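You operate a simulated robot arm through the tools that you are given. There is no shell and no other tool. Be economical: measure what you need, move in short steps, check, and stop when the job is done.

Carry out the task below with a simulated robot arm. There is one attempt and no reset: what you move stays moved.

Task
Take the brass plug on the right end of the washer bench and put it away on the top of the cream bench. Take the gold padlock from the right end of the washer bench and leave it on the shelf under the short bench. Put the filter cartridge from the right end of the washer bench on the top of the cream bench. Put the round token on the right end of the washer bench away on the dry end of the steel bench. Fetch the tin marked "grease 2" from the top of the cream bench and set it on the top of the teal bench. Take the refill on the top of the cream bench and put it away on the top of the short bench. Put the 22 mm impeller from the top of the cream bench on top of the brown carton there and the 20 mm impeller on the top of the seal bench. Fetch the gold sleeve and stand it on the top of the vice bench. Put one of the brass sleeves from the top of the cream bench on top of the yellow lamp there. Take the coupling from the top of the teal bench and leave it on the panel. Take the tee and put it on the shelf under the short bench. Shut the washer lid. Any order will do. Set down upright: filter cartridge, tin, gold sleeve, coupling.

The check looks at the end state, three seconds after you hand in, the way a careful person would. Anything else that was tipped, shoved, dropped, spilled or broken makes it a failure. A push-on lid holds only when it is set on centred and level and pressed home; a screw cap is set on level and turned clockwise until tight.

Robot
A 6-joint arm with a fingered hand on a trunk, on a base that drives. Base frame: it is fixed to the floor where the robot stands at the start and does not move with it; the origin is under the middle of the robot, x ahead of it, y to its left, z up. Lengths are in cm, angles in degrees, forces in N, time in s.
With the tool pointing down near the work surface it reaches from about 26 to 50 cm from the robot's upright axis, wherever it stands. Its first joint turns from -166.0 to 166.0 degrees. Places, roughly: brass plug (2x2x2 cm) [50, 10, 80]; brass sleeve (4x4x3 cm) [180, 40, 80]; carton [125, -50, 75]; coupling (4x4x5 cm) [160, 140, 80]; dry end of the steel bench [560, 490, 80]; filter cartridge (7x7x11 cm) [50, 40, 80]; gold sleeve [125, -50, 75]; impeller [125, -25, 75]; lamp (5x5x8 cm) [130, 0, 80]; padlock [50, 0, 75]; panel (11x15x1 cm) [330, 450, 80]; refill [125, -25, 75]; round token (5x5x3 cm) [70, 10, 80]; shelf under the short bench [-140, 440, 40]; tee (14x8x5 cm) [50, 80, 80]; tin [125, 0, 75]; top of the cream bench [150, 0, 80]; top of the seal bench [50, 450, 70]; top of the short bench [-140, 440, 80]; top of the teal bench [150, 110, 80]; top of the vice bench [150, 400, 80]; washer lid [70, 110, 100]. Payload 2.3 kg.
Tool frame: the origin (TCP) lies between the finger pads and is the grasp point; the fingertips stand 2.2 cm ahead of it; z points along the fingers, y is the line along which they close. Largest opening 11.2 cm; the body of the gripper starts 6 cm behind the TCP. The gripper is a hand of 3 fingers: y runs from the thumb to the fingers, the wrist lies at [0, 0, -21.8] in the tool frame.
Orientation is told as [roll, pitch, yaw] about the base's x, y, z axes, in that order, counted from this pose: with the fingers straight down and closing along the base's y, the tool's x points along the base's -x, its y along +y and its z along -z.

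Tools
- The arm moves only by the tool jog_arm. Its argument "motion" is a list of rows, each a list of 6 numbers: the turn, a rotation vector about the base's x, y, z in degrees, then the shift along the base's x, y, z in cm. In form: [[ax, ay, az, dx, dy, dz], ...]. A call has 1 to 8 rows; each row is the pose to reach, as a shift and turn from the pose commanded when the call began. Rows are played at 5 a second. More than 5 cm and 8.6 degrees between two rows, and nothing of the call is played. A pose out of reach is approached as far as the arm can. The call stops where the force on the tool passes 40 N (or 10 N more than at its start, if that is more) or the arm is blocked; 0.2 s more then pass. In this call time passes only in rows, and 0.2 s behind the last. The reply holds the time, the measured pose of the TCP, the force on the tool along the base axes, the opening and the grip force, in the units named above and with some noise, with the torque about the TCP (base axes, N m) and any sound that the robot's microphone picked up.
- Cameras (640 x 400 px; columns grow to the right, rows downward): "scene" is now at [1.1, 15.23, 151.43]; the picture's right is [0.15, -0.99, 0.00], its down [-0.81, -0.13, -0.57] and it looks along [0.56, 0.09, -0.82] (base axes); focal length 258 px, centre (320, 200). "wrist" rides on the gripper at [6.6, 0.3, -8] in the tool frame; the picture's right is [-0.05, 1.00, 0.00], its down [-0.77, -0.04, -0.64] and it looks along [-0.64, -0.03, 0.77] (tool axes); focal length 275 px, centre (320, 200). There is no depth. A picture from a camera that has moved, and an enlarged one, comes with that camera's place and axes in the base frame and with its lens.
- capture(camera): a new picture of that camera. It takes no simulated time.
- move_column(by): slides the trunk up (or, below 0, down) by that many cm; the arm and the scene camera ride with it, the base frame stays. It gives what a move gives, with no picture.
- roll_base(legs): drives the robot by 1 to 6 legs, each [ahead, left, turn to the left] in cm, cm and degrees, along the robot's own axes; the way and the turn of a leg run together, so that a leg with both is an arc; at most 150 cm and 180 degrees a leg. The arm and the cameras ride along, it lands a little off, and it stops where it bumps. It gives what a move gives.
- set_fingers(finger1, finger2, thumb_bend): sets how far each is bent, from 0 (flat) to 100 (curled in); at 30 the hand is open as for a grip, at 70 the pads meet at the TCP. One left out holds its place. A second passes; each finger stops where it meets its share of the squeeze, and holds until it gets a number again. It is the only way to open and close the hand. It gives what a move gives, with no picture; readings hold the bend of each and the force on the fingers (four entries, about 0 where the hand has none), thumb and palm.
- head_to(pan, tilt): turns the head with the scene camera to pan (to the left, within 155 degrees either way) and tilt (down, from -29 to 69), counted from straight ahead of the robot. It gives what a move gives.
- enlarge(camera, box): a new picture of the part [left, top, right, bottom] of that camera's present view, enlarged. It takes no simulated time.
- job_done(): hands the job in; it is judged then, once.

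Work in short steps. Places have to be worked out from the pictures, the camera data and where the tool is seen: move nearer, look again, correct. Check each grasp and each placing, and mend what went wrong. You have 577 turns and 360 pictures in all, those below and enlarged ones among them. Open the gripper and draw the arm clear of the work before you hand the job in, unless the task says otherwise; then end with one line.

The tools are called after "Request:" by a JSON object that holds its "op" and its "data". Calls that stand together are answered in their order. jog_arm: Moves the arm, as the interface text tells. Its arguments: {"type":"object","properties":{"motion":{"type":"array","items":{"type":"array","items":{"type":"number"}}}},"required":["motion"]} The other tools are called the same way: move_column (by) slides the trunk up or down; set_fingers (finger1, finger2, thumb_bend) moves the fingers one by one; roll_base (legs) drives the base; head_to (pan, tilt) turns the head that bears the scene camera; capture (camera) takes a picture; enlarge (camera, box) takes an enlarged picture of a part of a camera's view; job_done () hands the job in.

At the start:

```text
time: 0.0
eef_pos: [28.85, 3.61, 114.87]
ee_rot: [0.0, 0.0, 0.0]
contact_force: [0.2, 0.4, 0.1]
ft_torque: [-0.02, 0.01, 0.02]
finger_gap: 11.18
gripper_force: 0.0
shape: jaw
bend: [30.0, 30.0, 30.0]
finger forces: [0.0, 0.0, 0.0, 0.1, 0.0, 0.0]
trunk travel left (down, up): [-45.0, 14.0]
robot x, y, heading: [-0.04, -0.06, -0.1]
head pan, tilt: [8.8, 55.2]
```

scene: 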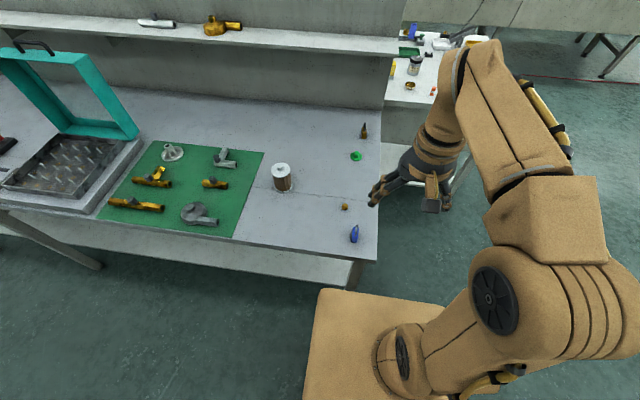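
wrist: 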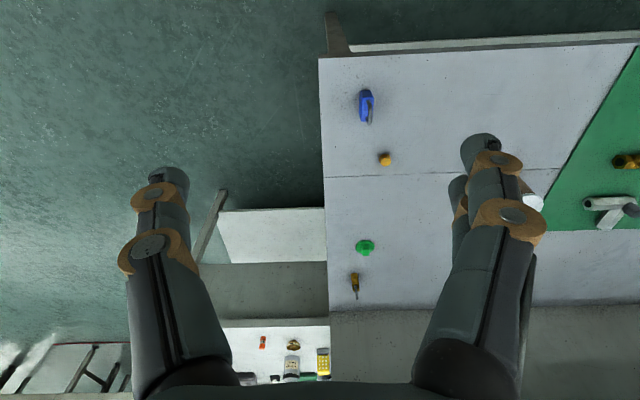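

I'll look closely at the washer bench end and the cream bench behind it first.

Request:
{"op": "enlarge", "data": {"camera": "scene", "box": [240, 100, 400, 260]}}

Request:
{"op": "enlarge", "data": {"camera": "scene", "box": [90, 120, 270, 240]}}

Request:
{"op": "enlarge", "data": {"camera": "scene", "box": [380, 20, 500, 110]}}

Request:
{"op": "enlarge", "data": {"camera": "wrist", "box": [320, 60, 440, 310]}}

```text
2.50 times, centred on (320, 180) of scene
camera zoom: at [1.1, 15.23, 151.43], right [0.15, -0.99, 0.0], down [-0.81, -0.13, -0.57], along [0.56, 0.09, -0.82], focal length 645 px, centre (320, 250)
```

zoom: 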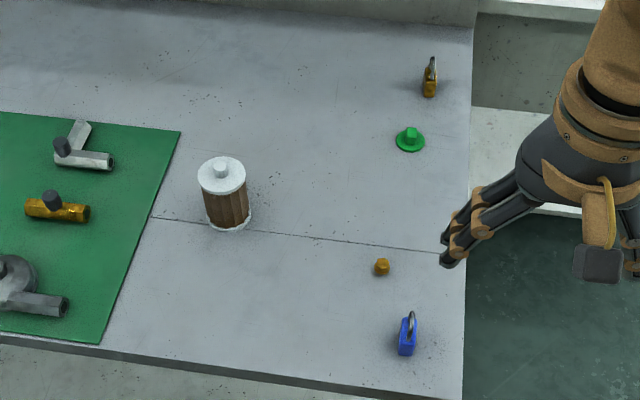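

```text
3.33 times, centred on (180, 180) of scene
camera zoom: at [1.1, 15.23, 151.43], right [0.15, -0.99, 0.0], down [-0.81, -0.13, -0.57], along [0.56, 0.09, -0.82], focal length 860 px, centre (787, 267)
```

zoom: 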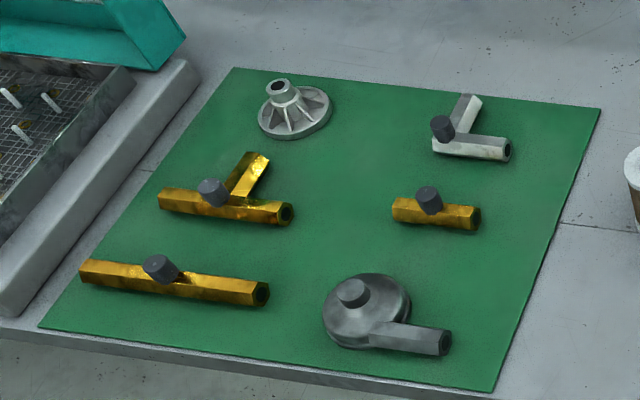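

```text
4.44 times, centred on (440, 65) of scene
camera zoom: at [1.1, 15.23, 151.43], right [0.15, -0.99, 0.0], down [-0.81, -0.13, -0.57], along [0.56, 0.09, -0.82], focal length 1147 px, centre (-213, 800)
```

zoom: 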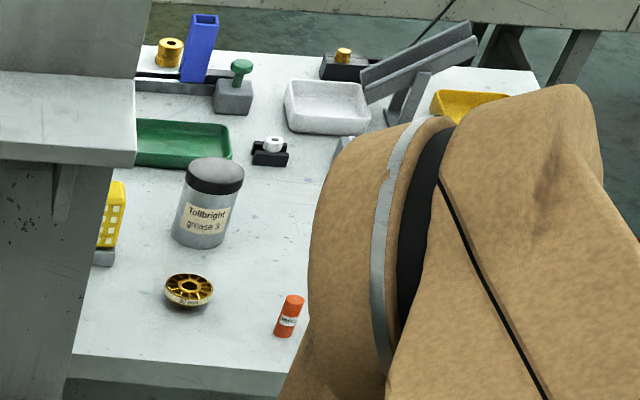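

```text
1.60 times, centred on (380, 185) of wrist
camera zoom: at [22.16, 4.04, 122.78], right [0.05, 1.0, 0.0], down [0.77, -0.04, 0.64], along [0.64, -0.03, -0.77], focal length 440 px, centre (224, 224)
```

zoom: 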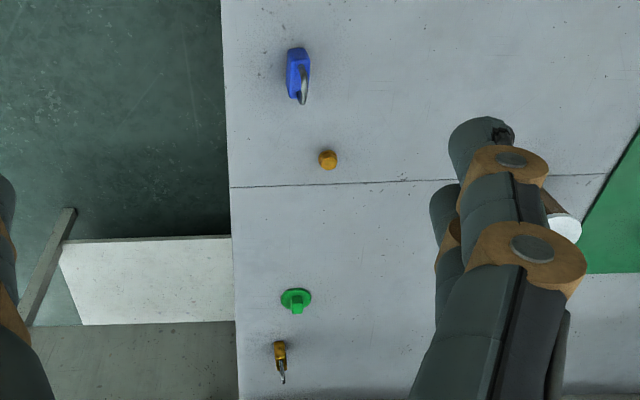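

The washer-bench objects are located roughly. I'll survey the surroundings with the head.

Request:
{"op": "head_to", "data": {"pan": -40, "tilt": 30}}

Request:
{"op": "capture", "data": {"camera": "scene"}}

Request:
{"op": "head_to", "data": {"pan": 30, "tilt": 25}}

Request:
{"op": "capture", "data": {"camera": "scene"}}

Request:
{"op": "head_to", "data": {"pan": 100, "tilt": 25}}

Request:
{"op": "capture", "data": {"camera": "scene"}}

Request:
{"op": "head_to", "data": {"pan": -110, "tilt": 30}}

Request:
{"op": "capture", "data": {"camera": "scene"}}

```text
time: 1.2
eef_pos: [28.71, 3.64, 114.78]
ee_rot: [0.0, -0.1, 0.0]
contact_force: [-0.8, 0.1, -0.5]
ft_torque: [-0.01, 0.0, -0.01]
finger_gap: 11.17
gripper_force: 0.1
shape: jaw
bend: [30.0, 30.0, 30.0]
finger forces: [0.1, 0.0, 0.1, 0.0, 0.0, 0.0]
trunk travel left (down, up): [-45.0, 14.0]
robot x, y, heading: [-0.17, -0.08, -0.2]
head pan, tilt: [-40.0, 30.0]
```

```text
353 pictures are left
camera scene: at [0.94, 8.33, 155.06], right [-0.64, -0.77, 0.0], down [-0.38, 0.32, -0.87], along [0.66, -0.56, -0.5], focal length 258 px, centre (320, 200)
```

scene: 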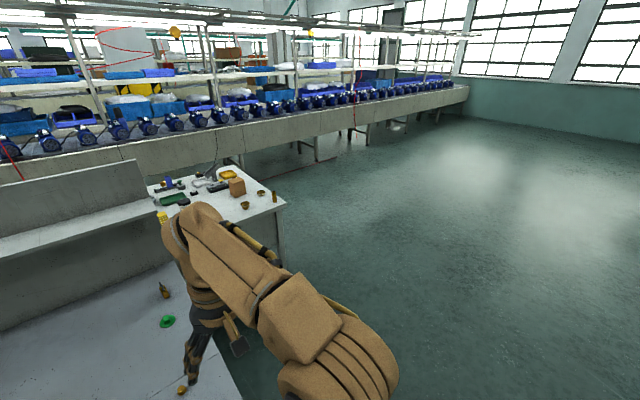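

```text
time: 2.6
eef_pos: [28.78, 3.76, 114.83]
ee_rot: [0.1, -0.1, 0.1]
contact_force: [-0.6, 0.0, 0.0]
ft_torque: [0.01, 0.0, 0.0]
finger_gap: 11.19
gripper_force: 0.1
shape: jaw
bend: [30.0, 30.0, 30.0]
finger forces: [0.1, 0.1, 0.1, 0.1, 0.1, 0.0]
trunk travel left (down, up): [-45.0, 14.0]
robot x, y, heading: [0.18, 0.14, 0.0]
head pan, tilt: [30.0, 25.0]
```

```text
352 pictures are left
camera scene: at [1.99, 18.73, 155.86], right [0.5, -0.87, 0.0], down [-0.37, -0.21, -0.91], along [0.79, 0.45, -0.42], focal length 258 px, centre (320, 200)
```

scene: 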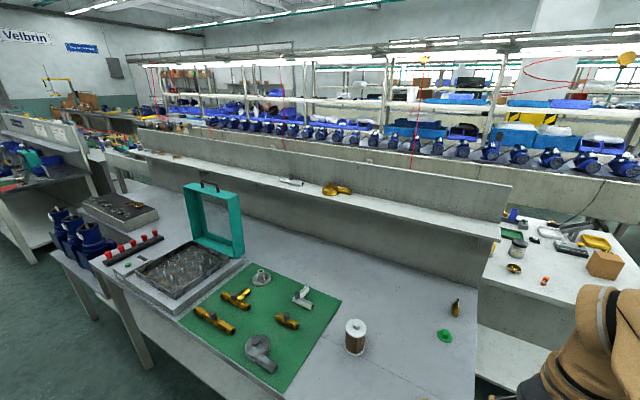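

```text
time: 4.0
eef_pos: [28.67, 3.66, 114.88]
ee_rot: [0.0, -0.1, 0.0]
contact_force: [0.6, -0.3, -0.1]
ft_torque: [-0.01, 0.0, -0.01]
finger_gap: 11.17
gripper_force: 0.0
shape: jaw
bend: [30.0, 30.0, 30.0]
finger forces: [0.0, 0.0, 0.0, 0.1, 0.0, 0.0]
trunk travel left (down, up): [-45.0, 14.0]
robot x, y, heading: [0.07, -0.17, 0.0]
head pan, tilt: [100.0, 25.0]
```

```text
351 pictures are left
camera scene: at [-7.59, 23.21, 155.86], right [0.98, 0.17, 0.0], down [0.07, -0.42, -0.91], along [-0.16, 0.89, -0.42], focal length 258 px, centre (320, 200)
```

scene: 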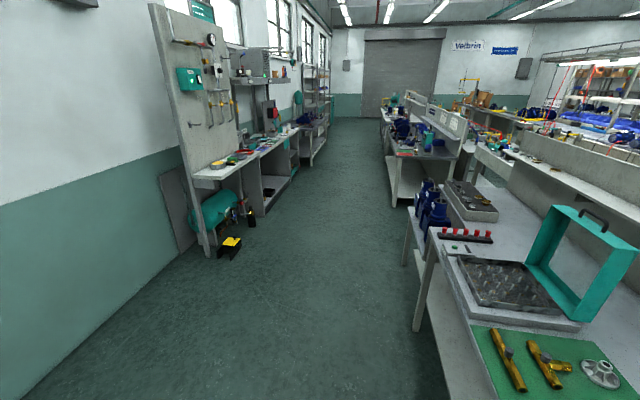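

```text
time: 7.0
eef_pos: [28.72, 3.66, 114.84]
ee_rot: [0.0, 0.0, 0.1]
contact_force: [0.3, -0.5, 0.5]
ft_torque: [0.0, 0.03, -0.02]
finger_gap: 11.17
gripper_force: 0.1
shape: jaw
bend: [30.0, 30.0, 30.0]
finger forces: [0.1, 0.0, 0.0, 0.1, 0.0, 0.1]
trunk travel left (down, up): [-45.0, 14.0]
robot x, y, heading: [-0.41, 0.15, 0.1]
head pan, tilt: [-110.0, 30.0]
```

```text
350 pictures are left
camera scene: at [-9.09, 5.63, 155.06], right [-0.94, 0.34, 0.0], down [0.17, 0.47, -0.87], along [-0.3, -0.81, -0.5], focal length 258 px, centre (320, 200)
```

scene: 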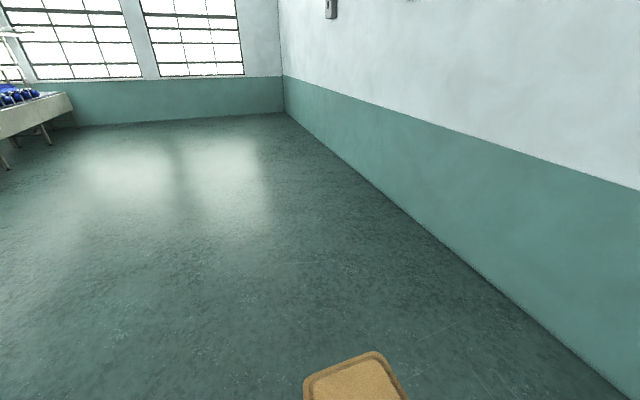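

The layout is clear: cream bench lies behind the washer bench, with open floor to the right. I'll look down at my own base to learn its footprint.

Request:
{"op": "head_to", "data": {"pan": 0, "tilt": 69}}

Request:
{"op": "capture", "data": {"camera": "scene"}}

Request:
{"op": "head_to", "data": {"pan": -90, "tilt": 69}}

Request:
{"op": "capture", "data": {"camera": "scene"}}

Request:
{"op": "head_to", "data": {"pan": 90, "tilt": 69}}

Request:
{"op": "capture", "data": {"camera": "scene"}}

```text
time: 8.9
eef_pos: [28.72, 3.77, 114.88]
ee_rot: [0.0, 0.0, 0.0]
contact_force: [0.3, -0.8, 1.8]
ft_torque: [0.03, -0.03, 0.01]
finger_gap: 11.19
gripper_force: 0.1
shape: jaw
bend: [30.0, 30.0, 30.0]
finger forces: [0.0, 0.0, 0.0, 0.1, 0.0, 0.0]
trunk travel left (down, up): [-45.0, 14.0]
robot x, y, heading: [-0.09, 0.09, 0.2]
head pan, tilt: [0.0, 68.8]
```

```text
349 pictures are left
camera scene: at [-0.4, 14.13, 149.92], right [0.0, -1.0, 0.0], down [-0.93, 0.0, -0.36], along [0.36, 0.0, -0.93], focal length 258 px, centre (320, 200)
```

scene: 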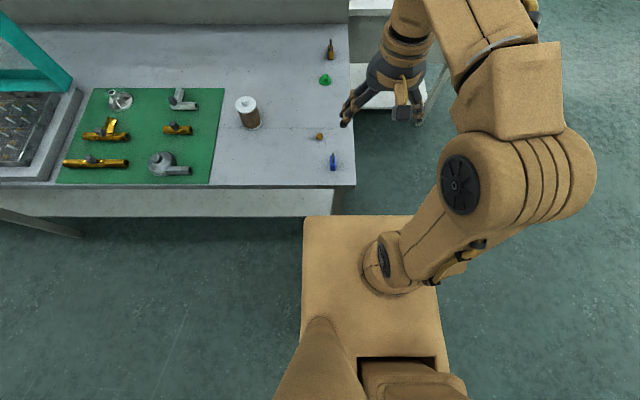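

```text
time: 10.6
eef_pos: [28.72, 3.67, 114.88]
ee_rot: [0.0, 0.2, 0.0]
contact_force: [-0.5, -0.3, 0.1]
ft_torque: [-0.01, 0.0, -0.01]
finger_gap: 11.2
gripper_force: 0.1
shape: jaw
bend: [30.0, 30.0, 30.0]
finger forces: [0.0, 0.0, 0.1, 0.1, 0.0, 0.0]
trunk travel left (down, up): [-45.0, 14.0]
robot x, y, heading: [-0.07, -0.09, -0.1]
head pan, tilt: [-90.0, 68.8]
```

```text
348 pictures are left
camera scene: at [-5.99, 8.54, 149.92], right [-1.0, 0.0, 0.0], down [0.0, 0.93, -0.36], along [0.0, -0.36, -0.93], focal length 258 px, centre (320, 200)
```

scene: 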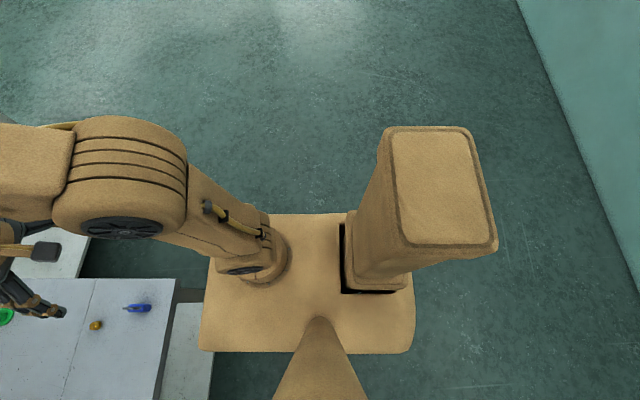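

```text
time: 13.2
eef_pos: [28.78, 3.65, 114.75]
ee_rot: [0.0, 0.0, 0.1]
contact_force: [0.5, 1.0, 0.4]
ft_torque: [0.0, 0.02, -0.04]
finger_gap: 11.17
gripper_force: 0.1
shape: jaw
bend: [30.0, 30.0, 30.0]
finger forces: [0.1, 0.1, 0.0, 0.0, 0.0, 0.0]
trunk travel left (down, up): [-45.0, 14.0]
robot x, y, heading: [0.29, -0.21, 0.3]
head pan, tilt: [90.0, 68.8]
```

```text
347 pictures are left
camera scene: at [-5.99, 19.73, 149.92], right [1.0, 0.0, 0.0], down [0.0, -0.93, -0.36], along [0.0, 0.36, -0.93], focal length 258 px, centre (320, 200)
```

scene: 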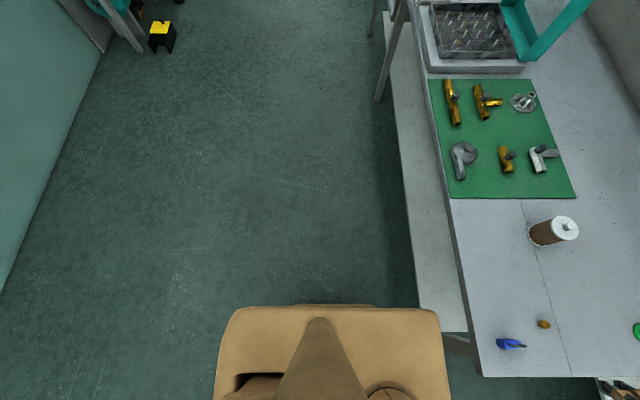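

Base footprint looks about ±20 cm wide, the front edge short of the bench. I'll start with the filter cartridge: sidestep left to stand in front of it.

Request:
{"op": "roll_base", "data": {"legs": [[0, 34, 0], [7, 0, 0]]}}

Request:
{"op": "head_to", "data": {"pan": 0, "tilt": 55}}

Request:
{"op": "capture", "data": {"camera": "scene"}}

Request:
{"op": "capture", "data": {"camera": "wrist"}}

```text
time: 16.1
eef_pos: [35.56, 38.57, 114.74]
ee_rot: [-0.1, 0.1, 0.2]
contact_force: [0.3, -0.6, 0.7]
ft_torque: [0.02, 0.05, -0.01]
finger_gap: 11.19
gripper_force: 0.0
shape: jaw
bend: [30.0, 30.0, 30.0]
finger forces: [0.1, 0.1, 0.0, 0.0, 0.0, 0.0]
trunk travel left (down, up): [-45.0, 14.0]
robot x, y, heading: [7.04, 35.08, 0.1]
head pan, tilt: [90.0, 68.8]
```

```text
time: 17.8
eef_pos: [35.61, 38.51, 114.8]
ee_rot: [0.0, 0.0, 0.2]
contact_force: [-0.8, -0.9, 0.0]
ft_torque: [-0.05, 0.02, 0.0]
finger_gap: 11.19
gripper_force: 0.0
shape: jaw
bend: [30.0, 30.0, 30.0]
finger forces: [0.0, 0.0, 0.0, 0.0, 0.0, 0.1]
trunk travel left (down, up): [-45.0, 14.0]
robot x, y, heading: [6.54, 34.62, -0.0]
head pan, tilt: [0.0, 55.0]
```

```text
346 pictures are left
camera scene: at [7.95, 48.93, 151.46], right [0.0, -1.0, 0.0], down [-0.82, 0.0, -0.57], along [0.57, 0.0, -0.82], focal length 258 px, centre (320, 200)
```

scene: 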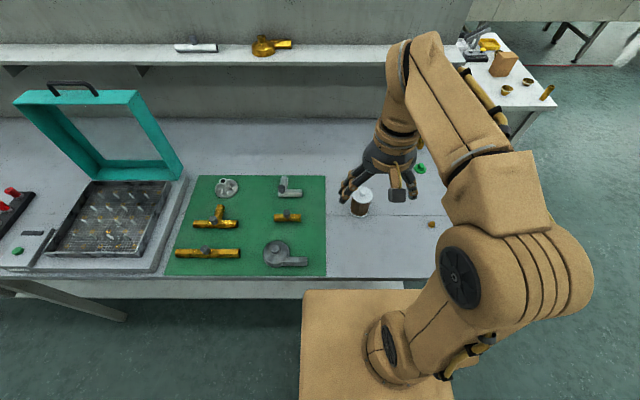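

```text
345 pictures are left
camera wrist: at [28.93, 38.89, 122.78], right [0.04, 1.0, 0.0], down [0.77, -0.03, 0.64], along [0.64, -0.03, -0.77], focal length 275 px, centre (320, 200)
```

wrist: 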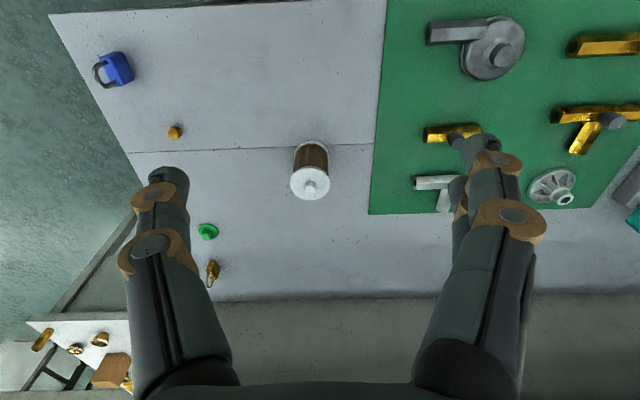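

Triangulating both views puts the cartridge top at about (52, 36.4, 91). I'll move above it and check.

Request:
{"op": "jog_arm", "data": {"motion": [[0, 0, 0, 4, -0.5, -1], [0, 0, 0, 8, -1, -2], [0, 0, 0, 12, -1.5, -4], [0, 0, 0, 16.5, -2.1, -6]]}}

Request:
{"op": "capture", "data": {"camera": "wrist"}}

```text
time: 18.8
eef_pos: [51.42, 36.41, 109.16]
ee_rot: [0.1, 0.1, 0.1]
contact_force: [0.0, 0.8, -0.6]
ft_torque: [0.0, -0.01, 0.0]
finger_gap: 11.21
gripper_force: 0.0
shape: jaw
bend: [30.0, 30.0, 30.0]
finger forces: [0.0, 0.0, 0.0, 0.0, 0.0, 0.0]
out of reach, approached as far as the arm can: row 4
trunk travel left (down, up): [-45.0, 14.0]
robot x, y, heading: [7.15, 35.03, 0.1]
head pan, tilt: [0.0, 55.0]
```

```text
344 pictures are left
camera wrist: at [44.88, 36.85, 117.18], right [0.05, 1.0, 0.0], down [0.77, -0.04, 0.63], along [0.63, -0.03, -0.77], focal length 275 px, centre (320, 200)
```

wrist: 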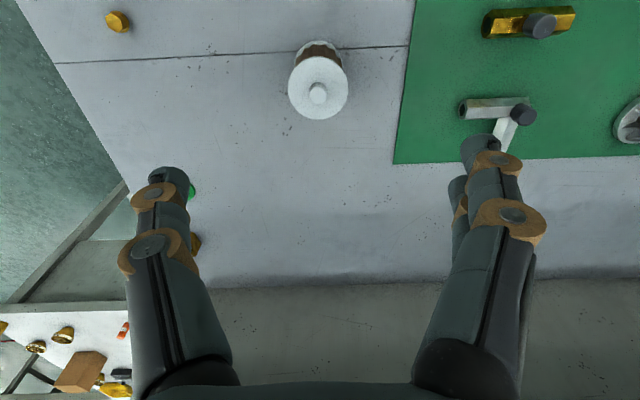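

Cartridge centre refined to (52.8, 36.3); reach is fine lower down. I descend around it.

Request:
{"op": "jog_arm", "data": {"motion": [[0, 0, 0, 0.3, 0, -4], [0, 0, 0, 0.6, 0, -9], [0, 0, 0, 1.2, 0, -14], [0, 0, 0, 1.3, 0, -17]]}}

Request:
{"op": "capture", "data": {"camera": "wrist"}}

Request:
{"op": "capture", "data": {"camera": "scene"}}

```text
refused: row 3 steps farther than a row can; nothing moved
```

```text
343 pictures are left
camera wrist: at [44.88, 36.85, 117.18], right [0.05, 1.0, 0.0], down [0.77, -0.04, 0.63], along [0.63, -0.03, -0.77], focal length 275 px, centre (320, 200)
```

wrist: 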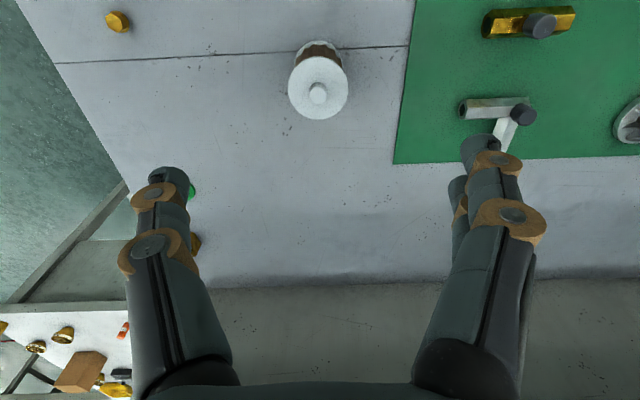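

```text
342 pictures are left
camera scene: at [8.08, 48.93, 151.46], right [0.0, -1.0, 0.0], down [-0.82, 0.0, -0.57], along [0.57, 0.0, -0.82], focal length 258 px, centre (320, 200)
```

scene: 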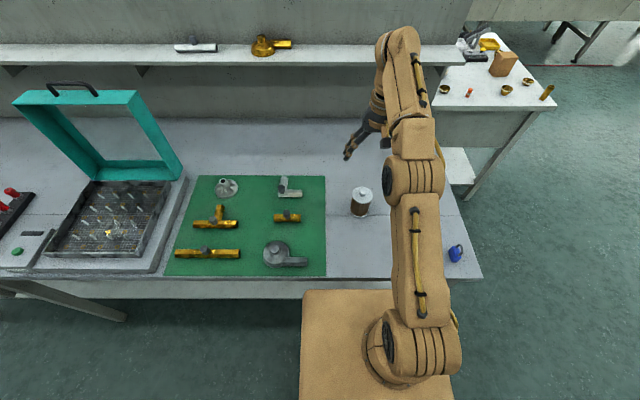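

Step too long; I repeat with shorter rows.

Request:
{"op": "jog_arm", "data": {"motion": [[0, 0, 0, 0.3, 0, -4.5], [0, 0, 0, 0.6, 0, -9], [0, 0, 0, 1, 0, -13.5], [0, 0, 0, 1.2, 0, -18]]}}

Request:
{"op": "capture", "data": {"camera": "wrist"}}

Request:
{"op": "capture", "data": {"camera": "scene"}}

```text
time: 19.8
eef_pos: [52.3, 36.68, 91.09]
ee_rot: [0.0, 0.0, 0.0]
contact_force: [-0.1, -0.1, 0.0]
ft_torque: [0.01, -0.03, 0.0]
finger_gap: 11.17
gripper_force: 0.0
shape: jaw
bend: [30.0, 30.0, 30.0]
finger forces: [0.0, 0.0, 0.0, 0.0, 0.1, 0.0]
trunk travel left (down, up): [-45.0, 14.0]
robot x, y, heading: [6.54, 34.56, -0.1]
head pan, tilt: [0.0, 55.0]
```

```text
341 pictures are left
camera wrist: at [45.78, 36.96, 99.04], right [0.04, 1.0, 0.0], down [0.77, -0.04, 0.64], along [0.64, -0.03, -0.77], focal length 275 px, centre (320, 200)
```

wrist: 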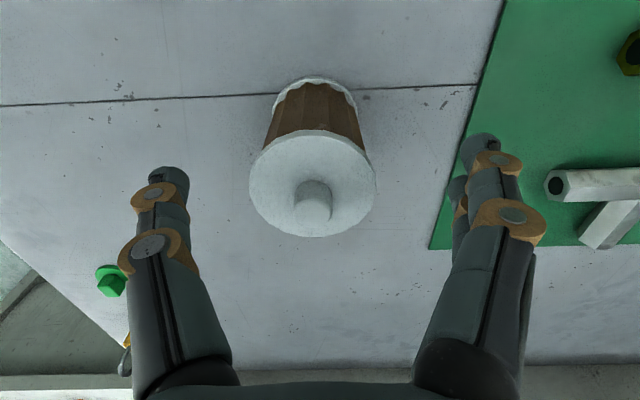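

```text
340 pictures are left
camera scene: at [8.01, 48.93, 151.46], right [0.0, -1.0, 0.0], down [-0.82, 0.0, -0.57], along [0.57, 0.0, -0.82], focal length 258 px, centre (320, 200)
```

scene: 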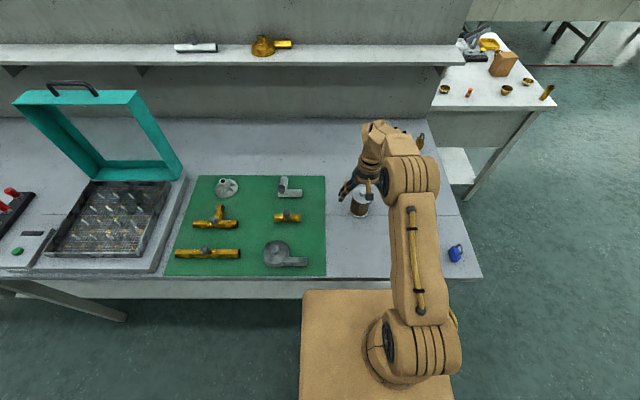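

Disc size gives the cap at z≈86.7 and centre (54.7, 36.2). I align and lower to z 84, then close.

Request:
{"op": "jog_arm", "data": {"motion": [[0, 0, 0, 2.3, -0.4, 0], [0, 0, 0, 2.3, -0.4, -3.5], [0, 0, 0, 2.3, -0.4, -7]]}}

Request:
{"op": "capture", "data": {"camera": "wrist"}}

```text
time: 20.6
eef_pos: [54.5, 36.27, 84.39]
ee_rot: [0.1, 0.0, 0.0]
contact_force: [1.2, -0.3, 2.5]
ft_torque: [-0.02, 0.04, 0.02]
finger_gap: 11.19
gripper_force: 0.1
shape: jaw
bend: [30.0, 30.0, 30.0]
finger forces: [1.1, 0.0, 0.0, 0.0, 2.1, 0.1]
trunk travel left (down, up): [-45.0, 14.0]
robot x, y, heading: [6.89, 34.75, -0.0]
head pan, tilt: [0.0, 55.0]
```

```text
339 pictures are left
camera wrist: at [47.97, 36.62, 92.35], right [0.04, 1.0, 0.0], down [0.77, -0.03, 0.64], along [0.64, -0.03, -0.77], focal length 275 px, centre (320, 200)
```

wrist: 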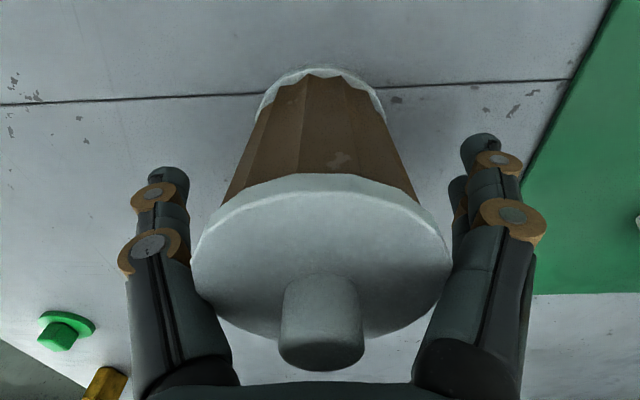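

Light contact of the cap with the finger roots; I raise 1.6 cm so the pads hold near the cap, then close.

Request:
{"op": "jog_arm", "data": {"motion": [[0, 0, 0, 0.2, 0, 1.6]]}}

Request:
{"op": "set_fingers", "data": {"finger1": 60, "finger2": 60, "thumb_bend": 60}}

Request:
{"op": "capture", "data": {"camera": "wrist"}}

```text
time: 21.0
eef_pos: [54.6, 36.24, 85.94]
ee_rot: [0.0, 0.0, 0.1]
contact_force: [0.1, 0.8, -0.6]
ft_torque: [-0.01, -0.01, 0.01]
finger_gap: 11.19
gripper_force: 0.0
shape: jaw
bend: [30.0, 30.0, 30.0]
finger forces: [0.0, 0.0, 0.1, 0.0, 0.0, 0.1]
trunk travel left (down, up): [-45.0, 14.0]
robot x, y, heading: [6.76, 34.83, 0.1]
head pan, tilt: [0.0, 55.0]
```

```text
time: 22.0
eef_pos: [54.78, 36.23, 86.01]
ee_rot: [0.0, -0.1, 0.1]
contact_force: [-0.2, -0.2, -0.4]
ft_torque: [0.0, 0.0, 0.02]
finger_gap: 5.49
gripper_force: 9.5
shape: fingers
bend: [50.0, 54.0, 55.0]
finger forces: [5.9, 3.5, 0.0, 0.0, 9.2, 0.0]
trunk travel left (down, up): [-45.0, 14.0]
robot x, y, heading: [6.55, 35.06, 0.0]
head pan, tilt: [0.0, 55.0]
```

```text
338 pictures are left
camera wrist: at [48.14, 36.64, 93.96], right [0.04, 1.0, 0.0], down [0.77, -0.03, 0.64], along [0.64, -0.03, -0.77], focal length 275 px, centre (320, 200)
```

wrist: 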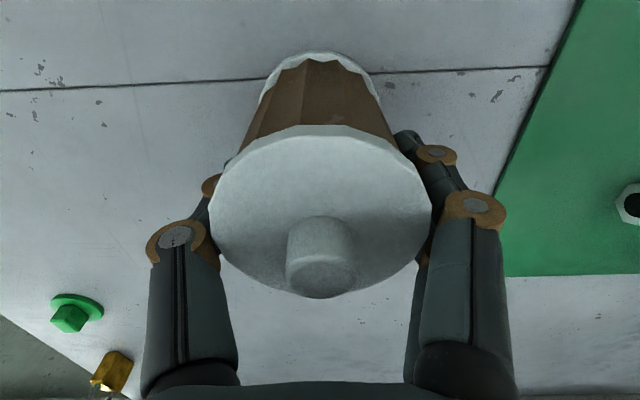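

Held with ~9 N, fingertips below the cap. I lift.

Request:
{"op": "jog_arm", "data": {"motion": [[0, 0, 0, 0, 0, 4], [0, 0, 0, -2, 0, 8], [0, 0, 0, -5, 0, 12], [0, 0, 0, -9, 0, 15], [0, 0, 0, -13, 0, 18]]}}

Request:
{"op": "capture", "data": {"camera": "wrist"}}

Request:
{"op": "capture", "data": {"camera": "scene"}}

```text
time: 23.2
eef_pos: [41.48, 36.58, 103.87]
ee_rot: [0.0, 0.0, 0.1]
contact_force: [-0.2, 0.6, -0.7]
ft_torque: [-0.02, 0.01, -0.01]
finger_gap: 5.47
gripper_force: 8.7
shape: fingers
bend: [50.0, 54.0, 55.0]
finger forces: [5.8, 3.5, 0.1, 0.0, 9.0, 0.0]
trunk travel left (down, up): [-45.0, 14.0]
robot x, y, heading: [6.74, 34.74, -0.0]
head pan, tilt: [0.0, 55.0]
```

```text
337 pictures are left
camera wrist: at [35.01, 36.9, 111.78], right [0.04, 1.0, 0.0], down [0.77, -0.04, 0.64], along [0.64, -0.03, -0.77], focal length 275 px, centre (320, 200)
```

wrist: 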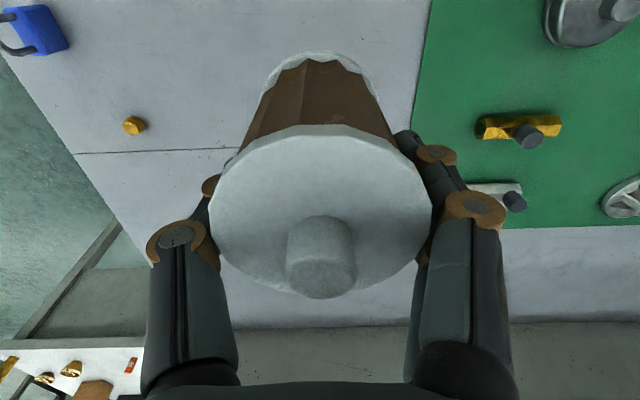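

```text
336 pictures are left
camera scene: at [7.83, 48.91, 151.46], right [0.0, -1.0, 0.0], down [-0.82, 0.0, -0.57], along [0.57, 0.0, -0.82], focal length 258 px, centre (320, 200)
```

scene: 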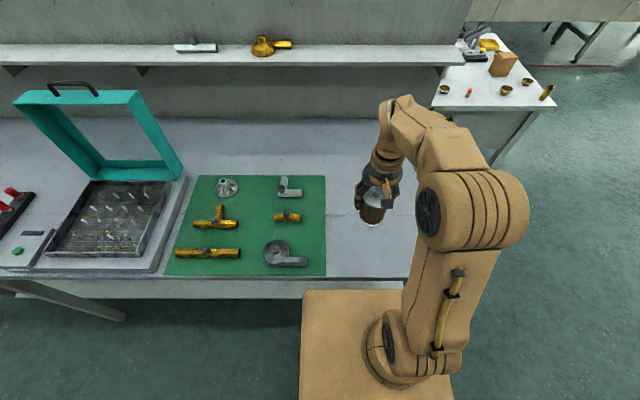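

Lifted cleanly. Now drive right and forward to the open side between washer end and cream bench.

Request:
{"op": "roll_base", "data": {"legs": [[0, -65, 0], [55, 0, 0]]}}

Request:
{"op": "head_to", "data": {"pan": -5, "tilt": 48}}

Request:
{"op": "capture", "data": {"camera": "scene"}}

Request:
{"op": "enlarge", "data": {"camera": "scene", "box": [120, 60, 440, 260]}}

```text
time: 29.6
eef_pos: [98.76, -26.81, 103.82]
ee_rot: [0.0, 0.0, 1.6]
contact_force: [-0.2, -0.9, -1.1]
ft_torque: [-0.02, 0.01, 0.0]
finger_gap: 5.46
gripper_force: 8.9
shape: fingers
bend: [50.0, 54.0, 55.0]
finger forces: [5.8, 3.6, 0.0, 0.0, 9.0, 0.0]
trunk travel left (down, up): [-45.0, 14.0]
robot x, y, heading: [64.07, -29.76, 1.6]
head pan, tilt: [0.0, 55.0]
```

```text
time: 30.3
eef_pos: [98.71, -26.72, 103.75]
ee_rot: [0.0, -0.1, 1.6]
contact_force: [-0.4, -0.6, -1.3]
ft_torque: [0.04, -0.03, -0.02]
finger_gap: 5.5
gripper_force: 8.8
shape: fingers
bend: [50.0, 54.0, 55.0]
finger forces: [5.7, 3.5, 0.0, 0.0, 8.9, 0.0]
trunk travel left (down, up): [-45.0, 14.0]
robot x, y, heading: [63.69, -29.23, 1.7]
head pan, tilt: [-5.0, 48.0]
```

```text
335 pictures are left
camera scene: at [65.29, -16.0, 152.38], right [-0.06, -1.0, 0.0], down [-0.74, 0.04, -0.67], along [0.67, -0.04, -0.74], focal length 258 px, centre (320, 200)
```

scene: 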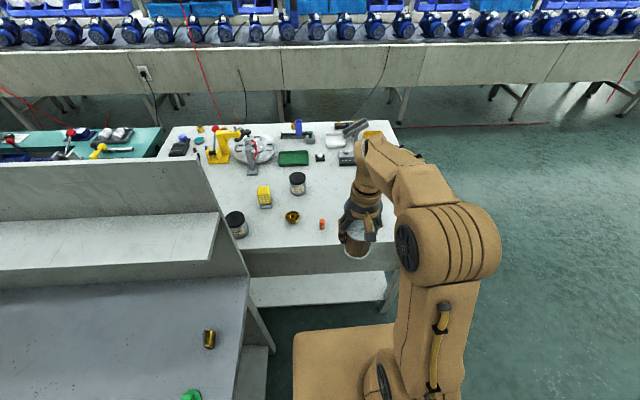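

```text
2.00 times, centred on (280, 160) of scene
camera zoom: at [65.29, -16.0, 152.38], right [-0.06, -1.0, 0.0], down [-0.74, 0.04, -0.67], along [0.67, -0.04, -0.74], focal length 516 px, centre (400, 280)
```

zoom: 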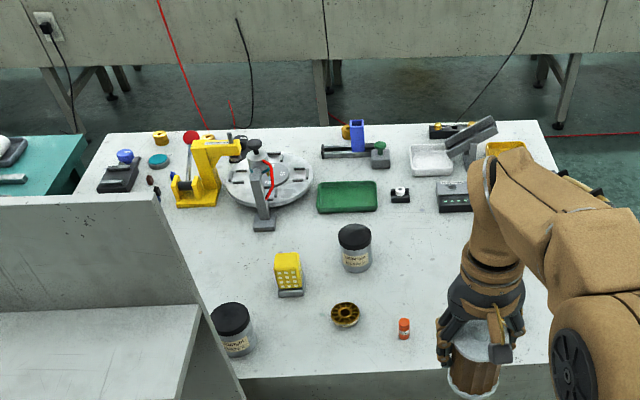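

The cream bench is well visible. I'll read tin labels and use the wrist view for the area hidden behind the arm.

Request:
{"op": "enlarge", "data": {"camera": "scene", "box": [220, 165, 330, 245]}}

Request:
{"op": "capture", "data": {"camera": "wrist"}}

```text
5.00 times, centred on (275, 205) of scene
camera zoom: at [65.29, -16.0, 152.38], right [-0.06, -1.0, 0.0], down [-0.74, 0.04, -0.67], along [0.67, -0.04, -0.74], focal length 1290 px, centre (545, 175)
```

zoom: 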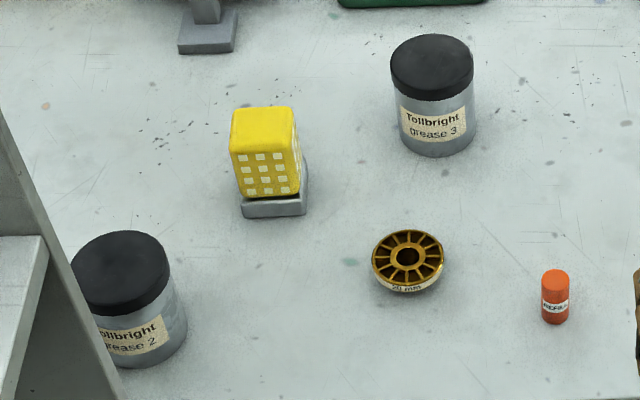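

```text
332 pictures are left
camera wrist: at [92.13, -26.68, 111.73], right [0.02, 1.0, 0.0], down [0.77, -0.02, 0.64], along [0.64, -0.01, -0.77], focal length 275 px, centre (320, 200)
```

wrist: 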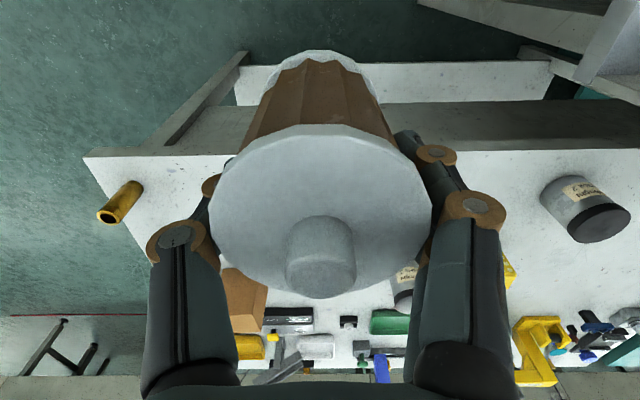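

"grease 2" is the near-left tin; free space for the cartridge is around (131, -25). I'll roll ahead to bring it in reach.

Request:
{"op": "roll_base", "data": {"legs": [[18, 0, -1.6]]}}

Request:
{"op": "head_to", "data": {"pan": -15, "tilt": 50}}

Request:
{"op": "capture", "data": {"camera": "scene"}}

Request:
{"op": "capture", "data": {"camera": "wrist"}}

```text
time: 31.8
eef_pos: [116.68, -27.46, 103.84]
ee_rot: [0.0, 0.1, 0.0]
contact_force: [-0.1, -0.3, -1.1]
ft_torque: [-0.01, 0.01, 0.0]
finger_gap: 5.47
gripper_force: 8.9
shape: fingers
bend: [50.0, 54.0, 55.0]
finger forces: [5.8, 3.6, 0.1, 0.0, 9.0, 0.0]
trunk travel left (down, up): [-45.0, 14.0]
robot x, y, heading: [81.72, -29.29, 0.1]
head pan, tilt: [-5.0, 48.0]
```

```text
time: 32.5
eef_pos: [116.59, -27.48, 103.78]
ee_rot: [0.0, 0.1, 0.1]
contact_force: [-0.1, -0.5, 0.0]
ft_torque: [-0.01, -0.03, 0.02]
finger_gap: 5.47
gripper_force: 9.0
shape: fingers
bend: [50.0, 54.0, 55.0]
finger forces: [5.8, 3.5, 0.0, 0.1, 9.0, 0.0]
trunk travel left (down, up): [-45.0, 14.0]
robot x, y, heading: [81.83, -29.29, 0.2]
head pan, tilt: [-15.0, 50.0]
```

```text
331 pictures are left
camera scene: at [83.09, -17.09, 152.11], right [-0.26, -0.97, 0.0], down [-0.74, 0.2, -0.64], along [0.62, -0.17, -0.77], focal length 258 px, centre (320, 200)
```

scene: 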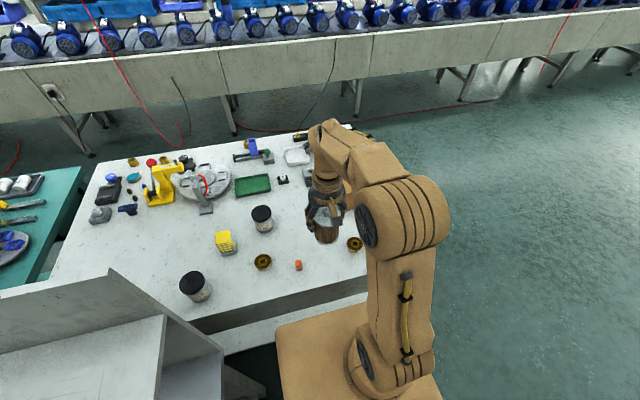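

```text
330 pictures are left
camera wrist: at [110.04, -27.17, 111.73], right [0.05, 1.0, 0.0], down [0.77, -0.04, 0.64], along [0.64, -0.03, -0.77], focal length 275 px, centre (320, 200)
```

wrist: 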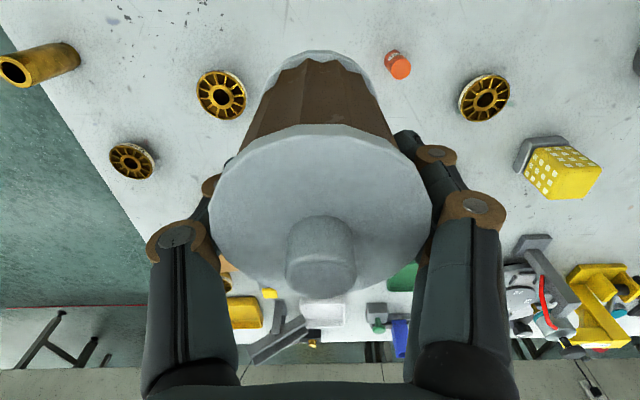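

I carry the cartridge to above (131, -26), descending on the way, then lower in contact-sensitive steps.

Request:
{"op": "jog_arm", "data": {"motion": [[0, 0, 0, 2, 0.5, -4], [0, 0, 0, 5, 1, -7.5], [0, 0, 0, 9, 1.5, -10], [0, 0, 0, 12, 1.5, -12], [0, 0, 0, 14.4, 1.5, -14]]}}

Request:
{"op": "capture", "data": {"camera": "wrist"}}

```text
time: 33.7
eef_pos: [131.03, -25.76, 89.63]
ee_rot: [0.0, 0.1, 0.0]
contact_force: [0.0, -0.3, -1.3]
ft_torque: [0.02, -0.01, 0.01]
finger_gap: 5.46
gripper_force: 9.1
shape: fingers
bend: [50.0, 54.0, 55.0]
finger forces: [5.7, 3.5, 0.0, 0.0, 8.9, 0.0]
trunk travel left (down, up): [-45.0, 14.0]
robot x, y, heading: [81.48, -29.3, 0.0]
head pan, tilt: [-15.0, 50.0]
```

```text
329 pictures are left
camera wrist: at [124.51, -25.58, 97.56], right [0.05, 1.0, 0.0], down [0.77, -0.04, 0.63], along [0.63, -0.03, -0.77], focal length 275 px, centre (320, 200)
```

wrist: 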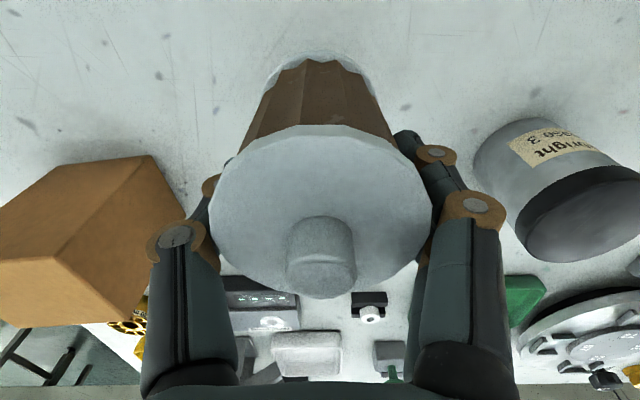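

Clear of the carton and tin. I lower gently.

Request:
{"op": "jog_arm", "data": {"motion": [[0, 0, 0, 0, 0, -1.5], [0, 0, 0, 0, 0, -2.5], [0, 0, 0, 0, 0, -3], [0, 0, 0, 0, 0, -3.4]]}}

```text
time: 34.7
eef_pos: [131.01, -26.01, 86.36]
ee_rot: [0.0, 0.0, 0.0]
contact_force: [-0.5, 0.2, -1.1]
ft_torque: [-0.02, -0.02, 0.0]
finger_gap: 5.44
gripper_force: 9.4
shape: fingers
bend: [50.0, 54.0, 55.0]
finger forces: [5.7, 3.6, 0.1, 0.0, 8.8, 0.1]
trunk travel left (down, up): [-45.0, 14.0]
robot x, y, heading: [81.54, -29.15, 0.3]
head pan, tilt: [-15.0, 50.0]
```

No contact yet; a little further.

Request:
{"op": "jog_arm", "data": {"motion": [[0, 0, 0, 0, 0, -0.3], [0, 0, 0, 0, 0, -0.6], [0, 0, 0, 0, 0, -0.9]]}}

Request:
{"op": "capture", "data": {"camera": "wrist"}}

Request:
{"op": "enlarge", "data": {"camera": "scene", "box": [260, 160, 380, 260]}}

```text
time: 35.5
eef_pos: [130.96, -26.09, 85.6]
ee_rot: [0.0, -0.2, 0.0]
contact_force: [3.1, 0.2, 15.1]
ft_torque: [0.07, 0.0, 0.01]
finger_gap: 5.44
gripper_force: 11.2
shape: fingers
bend: [51.0, 55.0, 55.0]
finger forces: [6.8, 4.5, 0.1, 0.0, 10.1, 0.0]
trunk travel left (down, up): [-45.0, 14.0]
robot x, y, heading: [81.46, -29.27, 0.0]
head pan, tilt: [-15.0, 50.0]
```

```text
328 pictures are left
camera wrist: at [124.41, -25.71, 93.6], right [0.05, 1.0, 0.0], down [0.77, -0.04, 0.64], along [0.64, -0.03, -0.77], focal length 275 px, centre (320, 200)
```

wrist: 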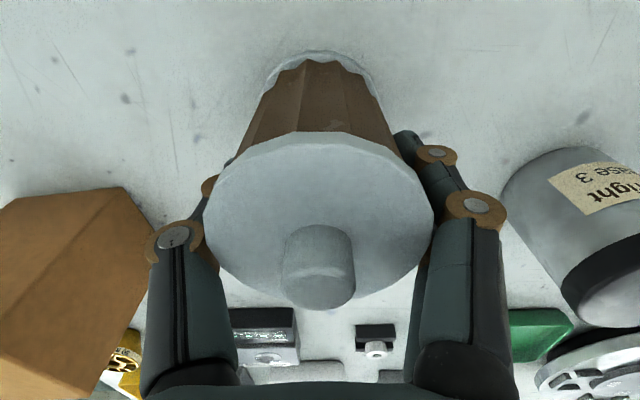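

```text
4.00 times, centred on (320, 210) of scene
camera zoom: at [82.92, -17.1, 152.14], right [-0.26, -0.97, 0.0], down [-0.74, 0.2, -0.64], along [0.62, -0.17, -0.77], focal length 1032 px, centre (320, 160)
```

zoom: 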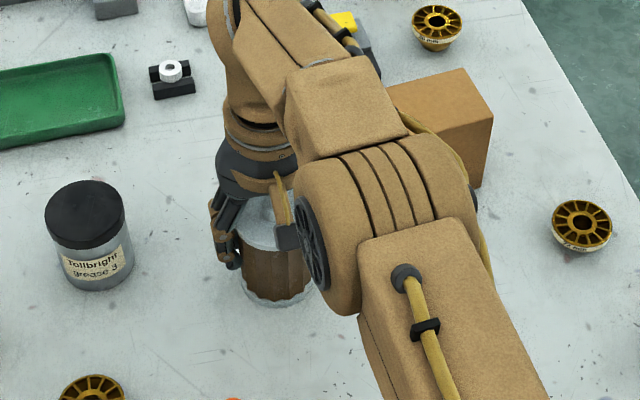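

In contact with the bench (15 N). I ease 0.3 up and release.

Request:
{"op": "jog_arm", "data": {"motion": [[0, 0, 0, 0, 0, 0.35]]}}

Request:
{"op": "set_fingers", "data": {"finger1": 30, "finger2": 30, "thumb_bend": 30}}

Request:
{"op": "capture", "data": {"camera": "wrist"}}

```text
time: 35.9
eef_pos: [130.91, -26.11, 85.74]
ee_rot: [0.0, 0.1, 0.0]
contact_force: [0.9, 0.7, 1.0]
ft_torque: [0.05, -0.01, 0.01]
finger_gap: 5.43
gripper_force: 10.2
shape: fingers
bend: [51.0, 55.0, 55.0]
finger forces: [6.2, 3.5, 0.0, 0.1, 9.3, 0.0]
trunk travel left (down, up): [-45.0, 14.0]
robot x, y, heading: [81.49, -29.42, 0.1]
head pan, tilt: [-15.0, 50.0]
```

```text
time: 36.9
eef_pos: [131.0, -26.06, 85.87]
ee_rot: [0.0, -0.1, 0.1]
contact_force: [0.0, -0.4, -0.7]
ft_torque: [0.0, 0.0, -0.03]
finger_gap: 11.11
gripper_force: 0.1
shape: fingers
bend: [30.0, 30.0, 30.0]
finger forces: [0.0, 0.1, 0.0, 0.1, 0.0, 0.1]
trunk travel left (down, up): [-45.0, 14.0]
robot x, y, heading: [81.23, -29.32, 0.1]
head pan, tilt: [-15.0, 50.0]
```

```text
326 pictures are left
camera wrist: at [124.41, -25.71, 93.84], right [0.05, 1.0, 0.0], down [0.77, -0.04, 0.64], along [0.64, -0.03, -0.77], focal length 275 px, centre (320, 200)
```

wrist: 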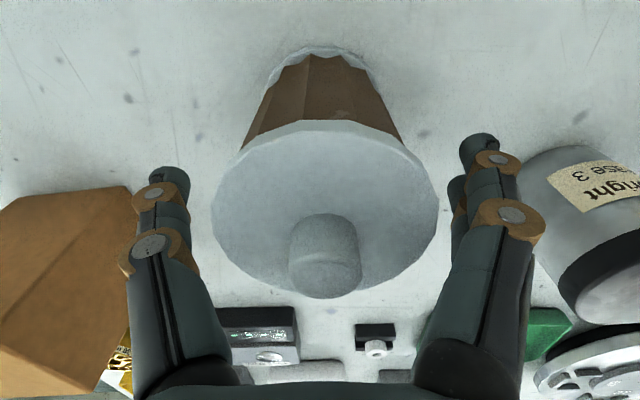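

Released, standing. I raise up and retract, then look at the impellers.

Request:
{"op": "jog_arm", "data": {"motion": [[0, 0, 0, 0, 0, 4], [0, 0, 0, 0, 0, 8.5], [0, 0, 0, -2, 0, 13], [0, 0, 0, -6, 0, 16], [0, 0, 0, -10, 0, 19], [0, 0, 0, -14, 0, 22]]}}

Request:
{"op": "head_to", "data": {"pan": -22, "tilt": 50}}

Request:
{"op": "capture", "data": {"camera": "wrist"}}

Request:
{"op": "capture", "data": {"camera": "scene"}}

```text
time: 38.3
eef_pos: [117.28, -26.28, 107.65]
ee_rot: [0.0, 0.0, 0.2]
contact_force: [-0.3, 0.5, 1.0]
ft_torque: [0.0, 0.0, 0.02]
finger_gap: 11.13
gripper_force: 0.0
shape: fingers
bend: [30.0, 30.0, 30.0]
finger forces: [0.0, 0.0, 0.0, 0.0, 0.0, 0.0]
trunk travel left (down, up): [-45.0, 14.0]
robot x, y, heading: [81.45, -29.59, 0.2]
head pan, tilt: [-15.0, 50.0]
```

```text
time: 39.0
eef_pos: [117.4, -26.3, 107.68]
ee_rot: [0.0, -0.1, 0.0]
contact_force: [-0.1, 0.6, -0.1]
ft_torque: [-0.01, -0.01, 0.0]
finger_gap: 11.12
gripper_force: 0.1
shape: fingers
bend: [30.0, 30.0, 30.0]
finger forces: [0.1, 0.0, 0.1, 0.0, 0.0, 0.1]
trunk travel left (down, up): [-45.0, 14.0]
robot x, y, heading: [81.78, -29.03, 0.4]
head pan, tilt: [-22.0, 50.0]
```

```text
325 pictures are left
camera wrist: at [110.82, -25.84, 115.56], right [0.05, 1.0, 0.0], down [0.77, -0.04, 0.64], along [0.64, -0.03, -0.77], focal length 275 px, centre (320, 200)
```

wrist: 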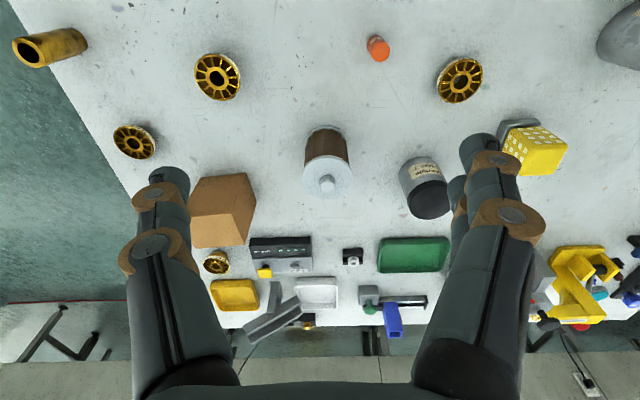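

```text
324 pictures are left
camera scene: at [82.8, -17.99, 152.11], right [-0.37, -0.93, 0.0], down [-0.71, 0.29, -0.64], along [0.6, -0.24, -0.77], focal length 258 px, centre (320, 200)
```

scene: 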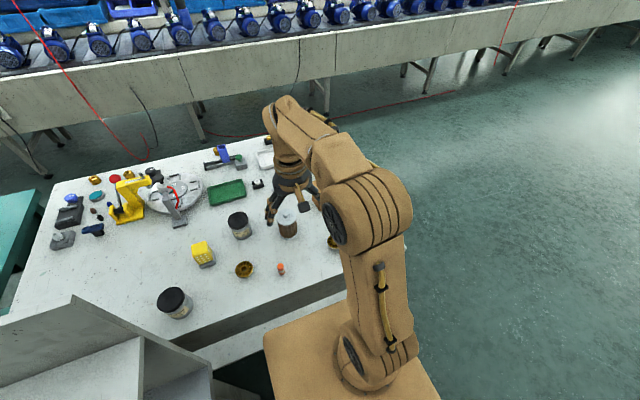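

Four impellers are visible. I swing the arm to the left so the head camera can read labels on the right side.

Request:
{"op": "jog_arm", "data": {"motion": [[0, 0, 0, -2, 4, 0], [0, 0, 0, -4, 8, 0], [0, 0, 0, -6, 12, 0], [0, 0, 0, -8, 16, 0], [0, 0, 0, -10, 20, 0], [0, 0, 0, -13, 23.5, 0], [0, 0, 0, -16, 27, 0]]}}

Request:
{"op": "head_to", "data": {"pan": -35, "tilt": 48}}

Request:
{"op": "capture", "data": {"camera": "scene"}}

```text
time: 40.5
eef_pos: [104.03, -2.01, 107.89]
ee_rot: [0.0, -1.2, -0.6]
contact_force: [18.0, -11.1, 7.7]
ft_torque: [0.72, 0.59, -0.71]
finger_gap: 10.86
gripper_force: 10.6
shape: fingers
bend: [30.0, 30.0, 30.0]
finger forces: [21.2, 0.0, 0.0, 0.1, 0.0, 0.0]
trunk travel left (down, up): [-45.0, 14.0]
robot x, y, heading: [81.91, -29.17, -0.1]
head pan, tilt: [-22.0, 50.0]
stopped in row 7: the force on the tool passed its limit at 69 N (the readings are from after the stop); the commanded pose is now the measured one
```

```text
time: 41.3
eef_pos: [104.03, -2.09, 107.82]
ee_rot: [0.2, -0.8, -0.5]
contact_force: [13.1, -7.7, 6.4]
ft_torque: [0.52, 0.46, -0.63]
finger_gap: 10.95
gripper_force: 7.6
shape: fingers
bend: [30.0, 30.0, 30.0]
finger forces: [16.4, 0.1, 0.1, 0.0, 0.0, 0.0]
trunk travel left (down, up): [-45.0, 14.0]
robot x, y, heading: [81.44, -29.27, 0.1]
head pan, tilt: [-35.0, 48.0]
```

```text
323 pictures are left
camera scene: at [82.57, -19.97, 152.41], right [-0.57, -0.82, 0.0], down [-0.61, 0.43, -0.67], along [0.55, -0.38, -0.75], focal length 258 px, centre (320, 200)
```

scene: 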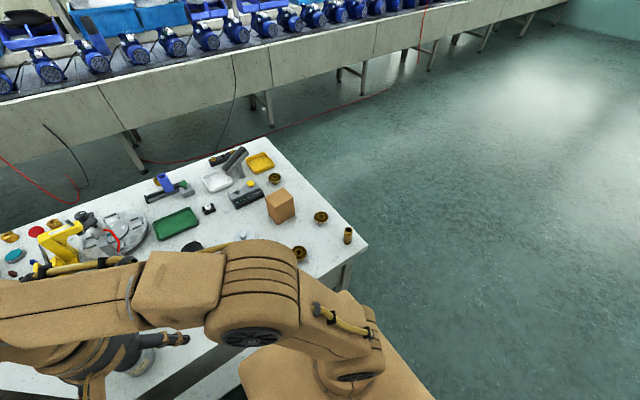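

A finger touched the screen end. I back off and take the enlarged picture of the right side.

Request:
{"op": "jog_arm", "data": {"motion": [[0, 0, 0, 3, -3, 0], [0, 0, 0, 5, -6, 0]]}}

Request:
{"op": "enlarge", "data": {"camera": "scene", "box": [200, 130, 380, 280]}}

```text
time: 41.9
eef_pos: [108.73, -7.79, 107.78]
ee_rot: [0.0, -0.9, -0.4]
contact_force: [0.0, 0.4, -0.9]
ft_torque: [-0.01, -0.02, 0.01]
finger_gap: 11.13
gripper_force: 0.1
shape: fingers
bend: [30.0, 30.0, 30.0]
finger forces: [0.1, 0.0, 0.1, 0.0, 0.0, 0.0]
trunk travel left (down, up): [-45.0, 14.0]
robot x, y, heading: [81.65, -29.29, 0.0]
head pan, tilt: [-35.0, 48.0]
```

```text
2.67 times, centred on (290, 205) of scene
camera zoom: at [82.07, -19.64, 152.38], right [-0.57, -0.82, 0.0], down [-0.61, 0.43, -0.67], along [0.55, -0.38, -0.74], focal length 688 px, centre (400, 187)
```

zoom: 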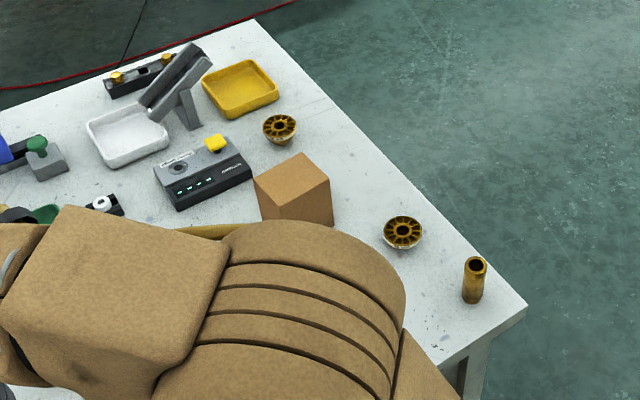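

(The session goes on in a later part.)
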